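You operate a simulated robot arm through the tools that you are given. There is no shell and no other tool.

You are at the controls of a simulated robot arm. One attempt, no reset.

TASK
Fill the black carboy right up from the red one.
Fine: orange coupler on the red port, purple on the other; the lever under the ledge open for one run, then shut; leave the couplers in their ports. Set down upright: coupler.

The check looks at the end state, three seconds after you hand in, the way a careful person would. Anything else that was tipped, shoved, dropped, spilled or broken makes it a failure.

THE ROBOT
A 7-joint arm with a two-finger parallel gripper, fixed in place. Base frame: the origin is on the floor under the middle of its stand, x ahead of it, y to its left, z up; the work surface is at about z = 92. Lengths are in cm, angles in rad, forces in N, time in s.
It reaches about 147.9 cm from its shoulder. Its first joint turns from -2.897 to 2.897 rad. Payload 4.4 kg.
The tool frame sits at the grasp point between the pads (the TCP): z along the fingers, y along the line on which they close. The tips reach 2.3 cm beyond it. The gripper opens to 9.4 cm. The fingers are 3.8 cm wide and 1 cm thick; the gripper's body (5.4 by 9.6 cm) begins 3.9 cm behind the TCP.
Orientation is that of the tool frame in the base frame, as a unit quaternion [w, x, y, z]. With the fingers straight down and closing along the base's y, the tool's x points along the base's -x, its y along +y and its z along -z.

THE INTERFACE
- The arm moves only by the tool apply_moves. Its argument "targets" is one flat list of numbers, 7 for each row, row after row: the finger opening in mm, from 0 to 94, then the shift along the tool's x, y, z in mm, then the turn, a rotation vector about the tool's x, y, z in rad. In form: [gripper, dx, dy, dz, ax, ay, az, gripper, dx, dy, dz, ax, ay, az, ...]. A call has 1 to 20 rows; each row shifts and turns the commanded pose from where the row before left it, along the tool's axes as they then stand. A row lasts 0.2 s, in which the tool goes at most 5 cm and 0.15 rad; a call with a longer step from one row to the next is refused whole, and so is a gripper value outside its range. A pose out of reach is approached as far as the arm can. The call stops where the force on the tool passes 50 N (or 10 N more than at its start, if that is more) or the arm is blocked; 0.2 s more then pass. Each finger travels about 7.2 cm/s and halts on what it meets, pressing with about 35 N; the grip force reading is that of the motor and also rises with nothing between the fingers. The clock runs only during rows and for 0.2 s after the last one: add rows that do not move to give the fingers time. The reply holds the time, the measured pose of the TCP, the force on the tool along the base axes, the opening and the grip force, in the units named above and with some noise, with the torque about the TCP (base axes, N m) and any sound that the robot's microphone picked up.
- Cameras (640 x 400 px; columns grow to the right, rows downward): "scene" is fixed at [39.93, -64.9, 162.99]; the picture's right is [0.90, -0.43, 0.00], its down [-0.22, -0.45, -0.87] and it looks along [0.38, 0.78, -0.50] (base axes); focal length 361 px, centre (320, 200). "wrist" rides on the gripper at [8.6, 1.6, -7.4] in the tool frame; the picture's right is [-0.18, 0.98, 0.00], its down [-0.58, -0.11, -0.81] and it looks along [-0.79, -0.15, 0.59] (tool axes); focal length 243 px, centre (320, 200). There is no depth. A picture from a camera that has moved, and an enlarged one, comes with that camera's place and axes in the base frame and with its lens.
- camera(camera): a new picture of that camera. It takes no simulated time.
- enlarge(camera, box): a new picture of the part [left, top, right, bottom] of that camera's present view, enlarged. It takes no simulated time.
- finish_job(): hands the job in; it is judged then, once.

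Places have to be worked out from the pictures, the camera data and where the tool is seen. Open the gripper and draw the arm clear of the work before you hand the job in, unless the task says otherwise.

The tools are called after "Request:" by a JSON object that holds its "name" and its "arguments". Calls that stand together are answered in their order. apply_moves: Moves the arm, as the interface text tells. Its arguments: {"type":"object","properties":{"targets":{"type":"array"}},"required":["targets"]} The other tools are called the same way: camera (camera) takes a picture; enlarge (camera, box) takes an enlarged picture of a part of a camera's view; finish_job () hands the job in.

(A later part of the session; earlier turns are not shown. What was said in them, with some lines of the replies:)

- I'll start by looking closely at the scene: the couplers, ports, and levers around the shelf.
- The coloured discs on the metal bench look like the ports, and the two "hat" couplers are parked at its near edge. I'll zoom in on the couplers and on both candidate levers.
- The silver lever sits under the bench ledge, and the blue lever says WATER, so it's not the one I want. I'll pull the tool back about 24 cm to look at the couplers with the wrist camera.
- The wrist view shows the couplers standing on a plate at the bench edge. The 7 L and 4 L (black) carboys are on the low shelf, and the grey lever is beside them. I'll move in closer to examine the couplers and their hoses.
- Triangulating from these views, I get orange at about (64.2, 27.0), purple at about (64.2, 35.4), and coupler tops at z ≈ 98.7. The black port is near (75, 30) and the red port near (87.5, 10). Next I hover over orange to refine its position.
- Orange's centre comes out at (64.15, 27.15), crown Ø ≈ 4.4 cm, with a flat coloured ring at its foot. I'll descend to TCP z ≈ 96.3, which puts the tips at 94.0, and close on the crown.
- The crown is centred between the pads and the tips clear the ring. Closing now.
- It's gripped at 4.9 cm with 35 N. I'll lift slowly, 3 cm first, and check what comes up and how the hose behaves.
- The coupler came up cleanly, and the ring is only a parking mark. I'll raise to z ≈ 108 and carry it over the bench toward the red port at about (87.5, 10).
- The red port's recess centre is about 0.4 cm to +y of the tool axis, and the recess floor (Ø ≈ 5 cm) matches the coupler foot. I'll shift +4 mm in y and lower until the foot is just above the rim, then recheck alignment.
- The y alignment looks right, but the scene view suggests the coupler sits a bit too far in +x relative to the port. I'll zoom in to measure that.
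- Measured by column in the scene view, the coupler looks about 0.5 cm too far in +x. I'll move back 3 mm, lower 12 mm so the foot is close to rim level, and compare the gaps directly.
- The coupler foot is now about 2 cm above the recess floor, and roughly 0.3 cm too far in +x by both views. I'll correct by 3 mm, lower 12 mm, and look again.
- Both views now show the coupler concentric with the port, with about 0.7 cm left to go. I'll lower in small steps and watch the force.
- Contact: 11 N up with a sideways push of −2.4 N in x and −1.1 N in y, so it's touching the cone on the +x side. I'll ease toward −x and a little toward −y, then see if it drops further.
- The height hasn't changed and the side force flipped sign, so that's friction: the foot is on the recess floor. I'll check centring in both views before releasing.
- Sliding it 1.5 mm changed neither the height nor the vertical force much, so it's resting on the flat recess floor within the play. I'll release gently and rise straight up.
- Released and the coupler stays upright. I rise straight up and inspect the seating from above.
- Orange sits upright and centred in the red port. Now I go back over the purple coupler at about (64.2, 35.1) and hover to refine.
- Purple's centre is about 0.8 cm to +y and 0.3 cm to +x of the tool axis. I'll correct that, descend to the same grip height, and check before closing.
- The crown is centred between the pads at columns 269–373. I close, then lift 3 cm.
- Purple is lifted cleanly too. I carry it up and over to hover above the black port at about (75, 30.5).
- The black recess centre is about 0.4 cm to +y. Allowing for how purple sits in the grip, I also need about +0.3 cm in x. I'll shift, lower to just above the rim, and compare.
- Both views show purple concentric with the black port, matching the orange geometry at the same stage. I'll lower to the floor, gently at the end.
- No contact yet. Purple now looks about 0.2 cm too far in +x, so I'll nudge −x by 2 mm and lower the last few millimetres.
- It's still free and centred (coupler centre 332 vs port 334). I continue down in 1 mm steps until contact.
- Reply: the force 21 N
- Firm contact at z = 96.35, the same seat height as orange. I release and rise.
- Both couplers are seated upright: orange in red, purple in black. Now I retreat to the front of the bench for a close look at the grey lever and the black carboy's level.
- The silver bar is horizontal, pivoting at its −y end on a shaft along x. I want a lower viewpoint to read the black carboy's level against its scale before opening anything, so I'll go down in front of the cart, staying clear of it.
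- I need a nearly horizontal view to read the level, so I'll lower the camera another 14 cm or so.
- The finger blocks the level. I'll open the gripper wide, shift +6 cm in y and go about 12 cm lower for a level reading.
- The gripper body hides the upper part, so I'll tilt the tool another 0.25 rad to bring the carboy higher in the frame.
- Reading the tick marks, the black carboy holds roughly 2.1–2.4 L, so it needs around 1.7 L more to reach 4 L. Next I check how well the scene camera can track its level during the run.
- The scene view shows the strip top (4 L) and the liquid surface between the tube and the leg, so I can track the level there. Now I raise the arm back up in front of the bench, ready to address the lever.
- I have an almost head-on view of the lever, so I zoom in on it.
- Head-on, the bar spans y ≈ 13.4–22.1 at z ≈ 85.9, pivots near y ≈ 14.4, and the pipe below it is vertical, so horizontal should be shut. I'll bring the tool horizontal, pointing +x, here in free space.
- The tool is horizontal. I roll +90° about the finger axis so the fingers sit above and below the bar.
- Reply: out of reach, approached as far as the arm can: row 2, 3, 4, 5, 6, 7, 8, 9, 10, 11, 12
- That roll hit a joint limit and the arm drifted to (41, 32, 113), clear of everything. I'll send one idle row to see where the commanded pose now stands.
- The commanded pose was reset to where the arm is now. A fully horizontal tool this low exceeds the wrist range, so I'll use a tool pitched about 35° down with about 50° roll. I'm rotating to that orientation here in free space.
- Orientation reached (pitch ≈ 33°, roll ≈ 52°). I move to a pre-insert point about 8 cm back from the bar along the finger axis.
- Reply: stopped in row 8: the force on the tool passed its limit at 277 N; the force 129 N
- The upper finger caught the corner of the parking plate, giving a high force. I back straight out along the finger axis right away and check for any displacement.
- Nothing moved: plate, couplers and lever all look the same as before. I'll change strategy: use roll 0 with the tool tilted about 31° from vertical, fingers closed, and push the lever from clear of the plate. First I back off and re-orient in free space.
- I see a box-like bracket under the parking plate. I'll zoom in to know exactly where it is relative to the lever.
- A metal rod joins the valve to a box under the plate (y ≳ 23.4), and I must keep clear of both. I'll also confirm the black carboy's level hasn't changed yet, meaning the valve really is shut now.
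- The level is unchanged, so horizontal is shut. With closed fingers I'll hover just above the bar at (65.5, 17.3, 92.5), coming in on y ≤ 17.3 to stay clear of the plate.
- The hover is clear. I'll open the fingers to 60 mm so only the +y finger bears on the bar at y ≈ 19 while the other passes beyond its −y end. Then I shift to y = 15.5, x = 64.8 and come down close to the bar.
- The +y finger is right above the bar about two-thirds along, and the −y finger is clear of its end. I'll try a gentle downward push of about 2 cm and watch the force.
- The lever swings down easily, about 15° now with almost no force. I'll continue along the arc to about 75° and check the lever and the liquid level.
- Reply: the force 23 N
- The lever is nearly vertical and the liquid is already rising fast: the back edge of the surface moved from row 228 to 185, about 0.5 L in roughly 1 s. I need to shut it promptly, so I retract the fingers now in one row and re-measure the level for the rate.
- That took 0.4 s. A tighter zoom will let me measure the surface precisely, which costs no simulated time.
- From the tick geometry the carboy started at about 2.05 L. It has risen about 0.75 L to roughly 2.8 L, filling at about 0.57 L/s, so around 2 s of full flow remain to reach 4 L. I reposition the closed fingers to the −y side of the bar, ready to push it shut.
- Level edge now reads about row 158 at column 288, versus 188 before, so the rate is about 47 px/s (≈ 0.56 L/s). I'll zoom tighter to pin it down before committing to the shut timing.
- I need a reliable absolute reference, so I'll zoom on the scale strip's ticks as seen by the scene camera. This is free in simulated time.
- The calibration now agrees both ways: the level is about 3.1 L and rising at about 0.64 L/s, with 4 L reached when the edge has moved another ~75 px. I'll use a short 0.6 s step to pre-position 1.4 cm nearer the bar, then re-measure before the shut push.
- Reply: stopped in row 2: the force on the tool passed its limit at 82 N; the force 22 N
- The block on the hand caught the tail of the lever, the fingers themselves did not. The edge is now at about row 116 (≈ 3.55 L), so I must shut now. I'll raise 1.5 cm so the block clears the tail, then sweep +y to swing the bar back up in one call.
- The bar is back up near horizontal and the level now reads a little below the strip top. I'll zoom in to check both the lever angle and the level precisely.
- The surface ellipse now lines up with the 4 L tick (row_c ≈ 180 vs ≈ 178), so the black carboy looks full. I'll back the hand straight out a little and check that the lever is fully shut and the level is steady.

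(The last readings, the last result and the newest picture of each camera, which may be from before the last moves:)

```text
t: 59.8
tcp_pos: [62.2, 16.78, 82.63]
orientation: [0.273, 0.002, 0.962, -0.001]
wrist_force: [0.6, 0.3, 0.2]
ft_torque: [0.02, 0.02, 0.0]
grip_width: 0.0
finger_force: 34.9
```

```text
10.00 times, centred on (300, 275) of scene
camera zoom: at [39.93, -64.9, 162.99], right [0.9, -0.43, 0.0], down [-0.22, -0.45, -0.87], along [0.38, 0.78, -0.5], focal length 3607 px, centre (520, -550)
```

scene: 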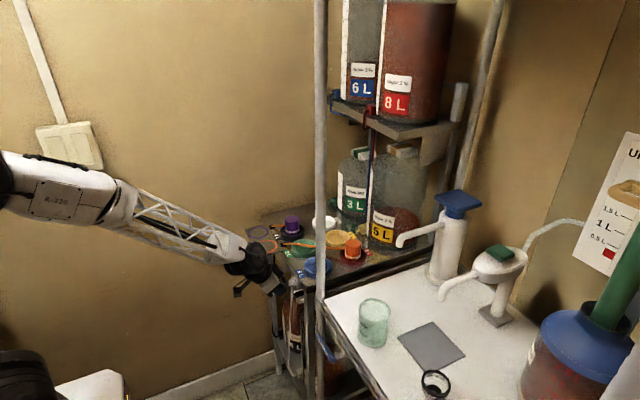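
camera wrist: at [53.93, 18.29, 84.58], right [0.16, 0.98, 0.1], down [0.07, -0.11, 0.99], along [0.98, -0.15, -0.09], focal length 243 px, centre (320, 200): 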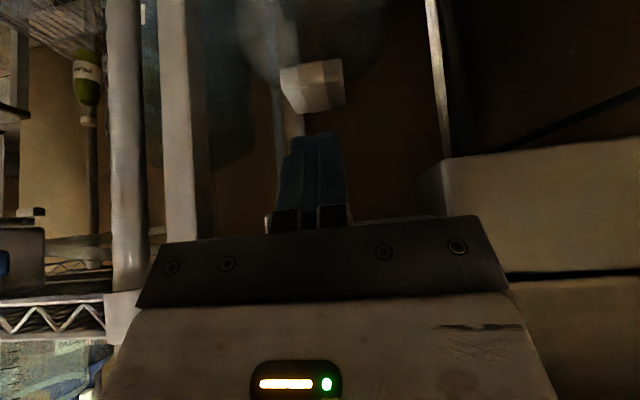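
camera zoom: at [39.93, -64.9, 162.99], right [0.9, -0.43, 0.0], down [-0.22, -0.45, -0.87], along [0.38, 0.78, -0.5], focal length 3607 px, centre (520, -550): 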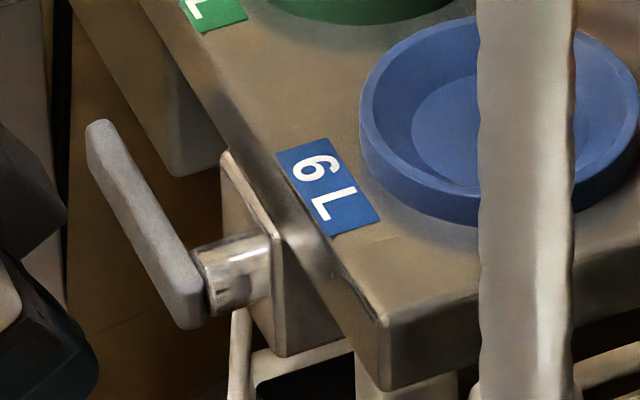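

The lever is exactly in its original shut position and the level didn't change over the last 0.4 s, so flow has stopped. I'll go back to the low viewpoint to read the black carboy's level accurately on its own scale.

Request:
{"name": "apply_moves", "arguments": {"targets": [0, 29.8, 0, -18.3, 0, 0, 0, 0, 29.8, 0, -18.3, 0, 0, 0, 0, 29.8, 0, -18.3, 0, 0, 0, 0, 29.8, 0, -18.3, 0, 0, 0, 30, 17.6, 17, 28.6, 0, 0, 0, 60, 17.6, 17, 28.6, 0, 0, 0, 94, 17.6, 17, 28.6, 0, 0, 0, 94, 17.6, 17, 28.6, 0, 0, 0, 94, 17.6, 17, 28.6, 0, 0, 0, 94, 17.6, 17, 28.6, 0, 0, 0, 94, 17.6, 17, 28.6, 0, 0, 0, 94, 17.6, 17, 28.6, 0, 0, 0, 94, 17.6, 17, 28.6, 0, 0, 0, 94, 17.6, 17, 28.6, 0, -0.08, 0, 94, 0, 0, 0, 0, 0, 0]}}

Request:
{"name": "camera", "arguments": {"camera": "wrist"}}

Request:
{"name": "enlarge", "arguments": {"camera": "wrist", "box": [280, 40, 440, 220]}}

```text
t: 63.0
tcp_pos: [48.15, 33.88, 49.12]
orientation: [0.312, 0.002, 0.95, -0.001]
wrist_force: [0.3, -0.8, -0.1]
ft_torque: [0.03, -0.01, 0.0]
grip_width: 9.39
finger_force: 0.1
```

```text
taken
camera wrist: at [36.96, 35.43, 49.99], right [0.15, 0.98, 0.11], down [-0.01, -0.11, 0.99], along [0.99, -0.15, -0.01], focal length 243 px, centre (320, 200)
```

wrist: 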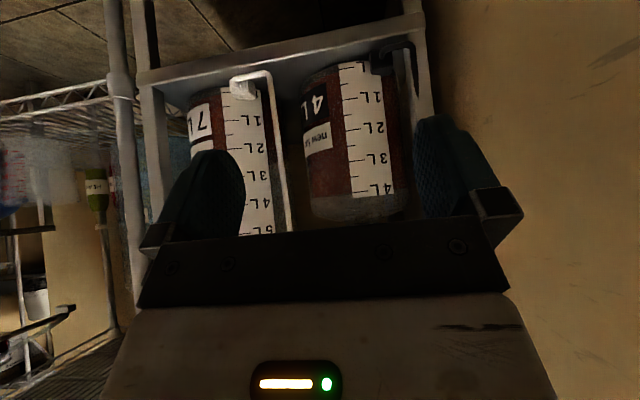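

```text
2.22 times, centred on (360, 130) of wrist
camera zoom: at [36.96, 35.43, 49.99], right [0.15, 0.98, 0.11], down [-0.01, -0.11, 0.99], along [0.99, -0.15, -0.01], focal length 539 px, centre (231, 356)
```

zoom: 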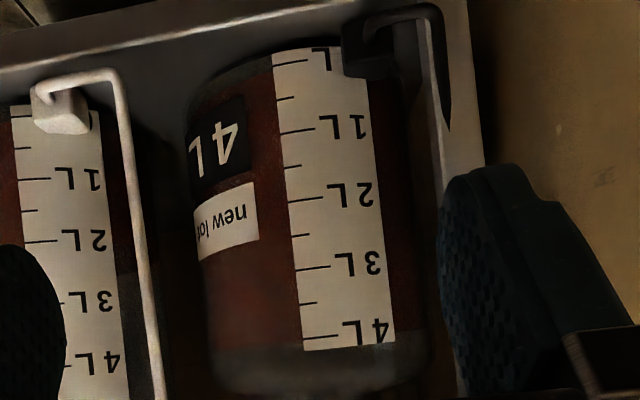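

Request:
{"name": "enlarge", "arguments": {"camera": "wrist", "box": [295, 160, 425, 225]}}

Request:
{"name": "enlarge", "arguments": {"camera": "scene", "box": [330, 0, 470, 130]}}

Request:
{"name": "enlarge", "arguments": {"camera": "scene", "box": [240, 190, 400, 360]}}

```text
4.92 times, centred on (360, 192) of wrist
camera zoom: at [36.96, 35.43, 49.99], right [0.15, 0.98, 0.11], down [-0.01, -0.11, 0.99], along [0.99, -0.15, -0.01], focal length 1194 px, centre (123, 237)
```

zoom: 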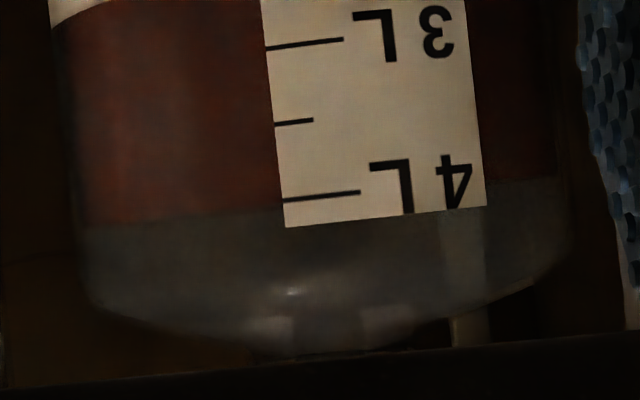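

```text
3.08 times, centred on (400, 65) of scene
camera zoom: at [39.93, -64.9, 162.99], right [0.9, -0.43, 0.0], down [-0.22, -0.45, -0.87], along [0.38, 0.78, -0.5], focal length 1110 px, centre (74, 615)
```

zoom: 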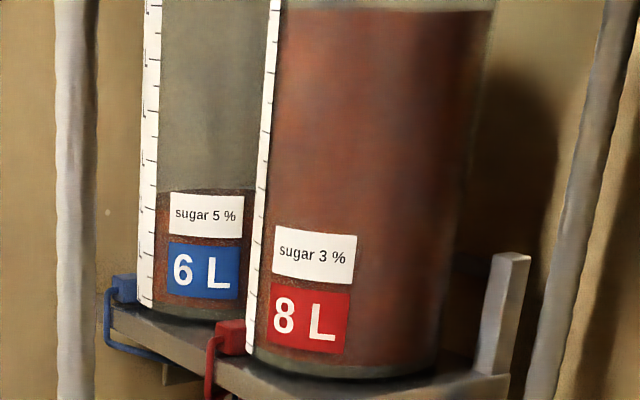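

```text
2.35 times, centred on (320, 275) of scene
camera zoom: at [39.93, -64.9, 162.99], right [0.9, -0.43, 0.0], down [-0.22, -0.45, -0.87], along [0.38, 0.78, -0.5], focal length 849 px, centre (320, 24)
```

zoom: 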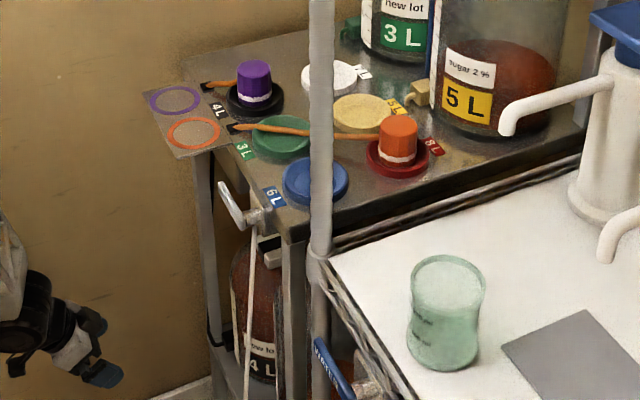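

In this near-horizontal view the liquid line sits right at the 4 L tick. The lever is horizontal, both couplers are upright in their ports, and the red level has dropped. I'll raise the open gripper clear of the work in the free space in front of the bench.

Request:
{"name": "apply_moves", "arguments": {"targets": [94, 10, 0, -10, 0, 0, 0, 94, -23.6, -6, -32.3, 0, 0, 0, 94, -23.6, -6, -32.3, 0, 0, 0, 94, -23.6, -6, -32.3, 0, 0, 0, 94, -23.6, -6, -32.3, 0, 0, 0, 94, -23.6, -6, -32.3, 0, 0, 0, 94, -23.6, -6, -32.3, 0, 0, 0, 94, -23.6, -6, -32.3, 0, 0, 0, 94, -23.6, -6, -32.3, 0, 0, 0, 94, -23.6, -6, -32.3, 0, 0, 0, 94, -23.6, -6, -32.3, 0, 0, 0, 94, -23.6, -6, -32.3, 0, 0, 0, 94, -23.6, -6, -32.3, 0, 0, 0, 94, -23.6, -6, -32.3, 0, 0, 0, 94, -23.6, -6, -32.3, 0, 0, 0, 94, -23.6, -6, -32.3, 0, 0, 0, 94, 0, 0, 0, 0, 0, 0]}}

Request:
{"name": "camera", "arguments": {"camera": "scene"}}

Request:
{"name": "camera", "arguments": {"camera": "wrist"}}

```text
t: 66.6
tcp_pos: [46.62, 24.66, 109.49]
orientation: [0.312, 0.002, 0.95, -0.001]
wrist_force: [-1.1, -0.7, 0.4]
ft_torque: [0.01, -0.01, -0.01]
grip_width: 9.39
finger_force: 0.1
```

```text
taken
```

scene: 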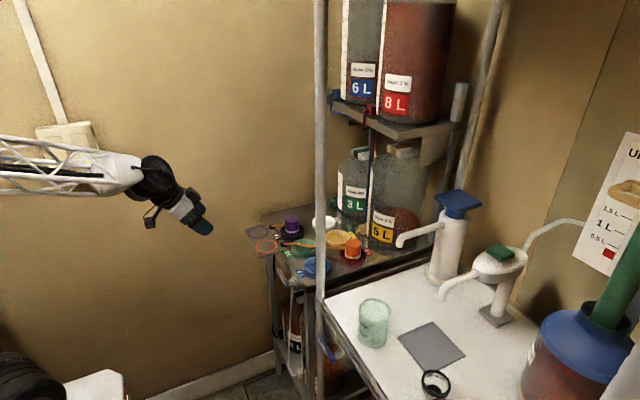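

```text
taken
camera wrist: at [35.41, 26.27, 110.33], right [0.15, 0.98, 0.11], down [-0.01, -0.11, 0.99], along [0.99, -0.15, -0.01], focal length 243 px, centre (320, 200)
```

wrist: 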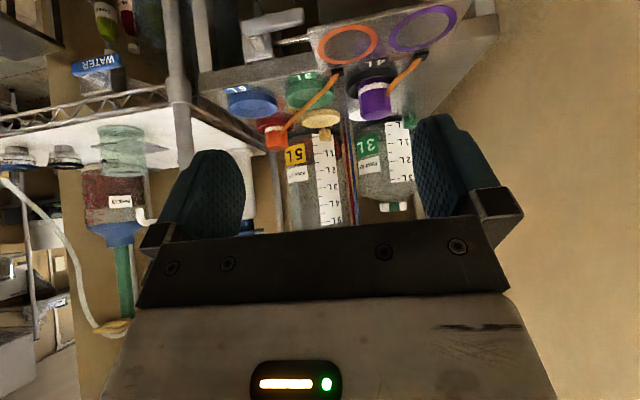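

The arm is clear with the gripper open. One last close check of the lever, couplers, level and surroundings before handing in.

Request:
{"name": "enlarge", "arguments": {"camera": "scene", "box": [240, 200, 400, 300]}}

Request:
{"name": "enlarge", "arguments": {"camera": "scene", "box": [262, 255, 332, 375]}}

Request:
{"name": "enlarge", "arguments": {"camera": "scene", "box": [280, 300, 296, 320]}}

```text
4.00 times, centred on (320, 250) of scene
camera zoom: at [39.93, -64.9, 162.99], right [0.9, -0.43, 0.0], down [-0.22, -0.45, -0.87], along [0.38, 0.78, -0.5], focal length 1443 px, centre (320, 0)
```

zoom: 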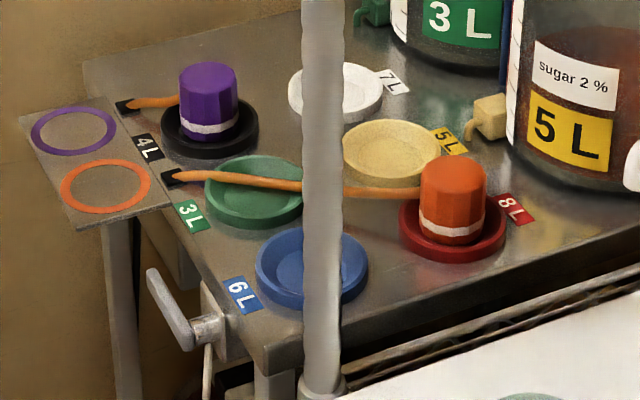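

```text
3.33 times, centred on (297, 315) of scene
camera zoom: at [39.93, -64.9, 162.99], right [0.9, -0.43, 0.0], down [-0.22, -0.45, -0.87], along [0.38, 0.78, -0.5], focal length 1202 px, centre (397, -183)
```

zoom: 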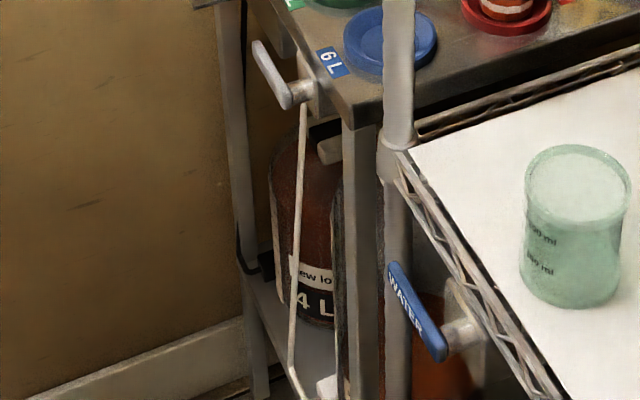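

```text
16.00 times, centred on (288, 310) of scene
camera zoom: at [39.93, -64.9, 162.99], right [0.9, -0.43, 0.0], down [-0.22, -0.45, -0.87], along [0.38, 0.78, -0.5], focal length 5770 px, centre (832, -1560)
```

zoom: 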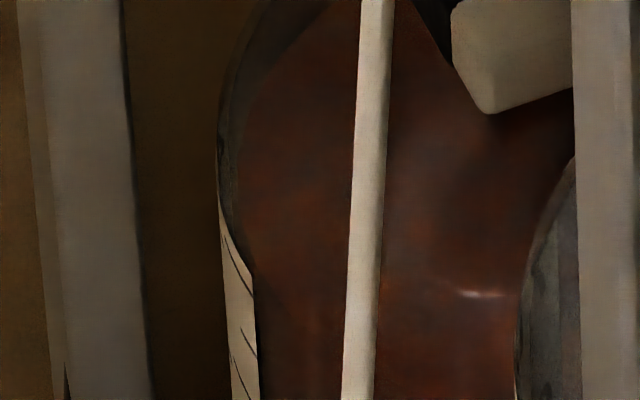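

The level is steady at the 4 L mark and the grey lever is shut, with the WATER lever untouched. Orange stands upright in the red port, purple in the black port, and I see no spill or displaced items. Handing in.

Request:
{"name": "finish_job", "arguments": {}}

```text
The job is handed in.
```

The black carboy is filled to its 4 L mark from the red one, and I've handed the job in; no verdict has come back yet.

- **Couplers:** the orange one stands upright in the red port and the purple one upright in the black port, and I left both there.
- **Lever:** I opened the grey lever under the ledge once, then shut it. It is back in its original position, and the level stayed steady afterwards.
- **Level:** by my reading of the scale it went from about 2 L to 4 L, to within roughly 0.05 L.
- **Surroundings:** in the last pictures nothing looks spilled, tipped or moved. The blue WATER lever was not touched.

There were two hard contacts along the way. A finger hit the corner of the coupler parking plate at about 277 N. Later the hand caught the tail end of the lever at about 82 N. The plate, couplers and lever all looked unchanged afterwards.

The arm is drawn clear with the gripper open.
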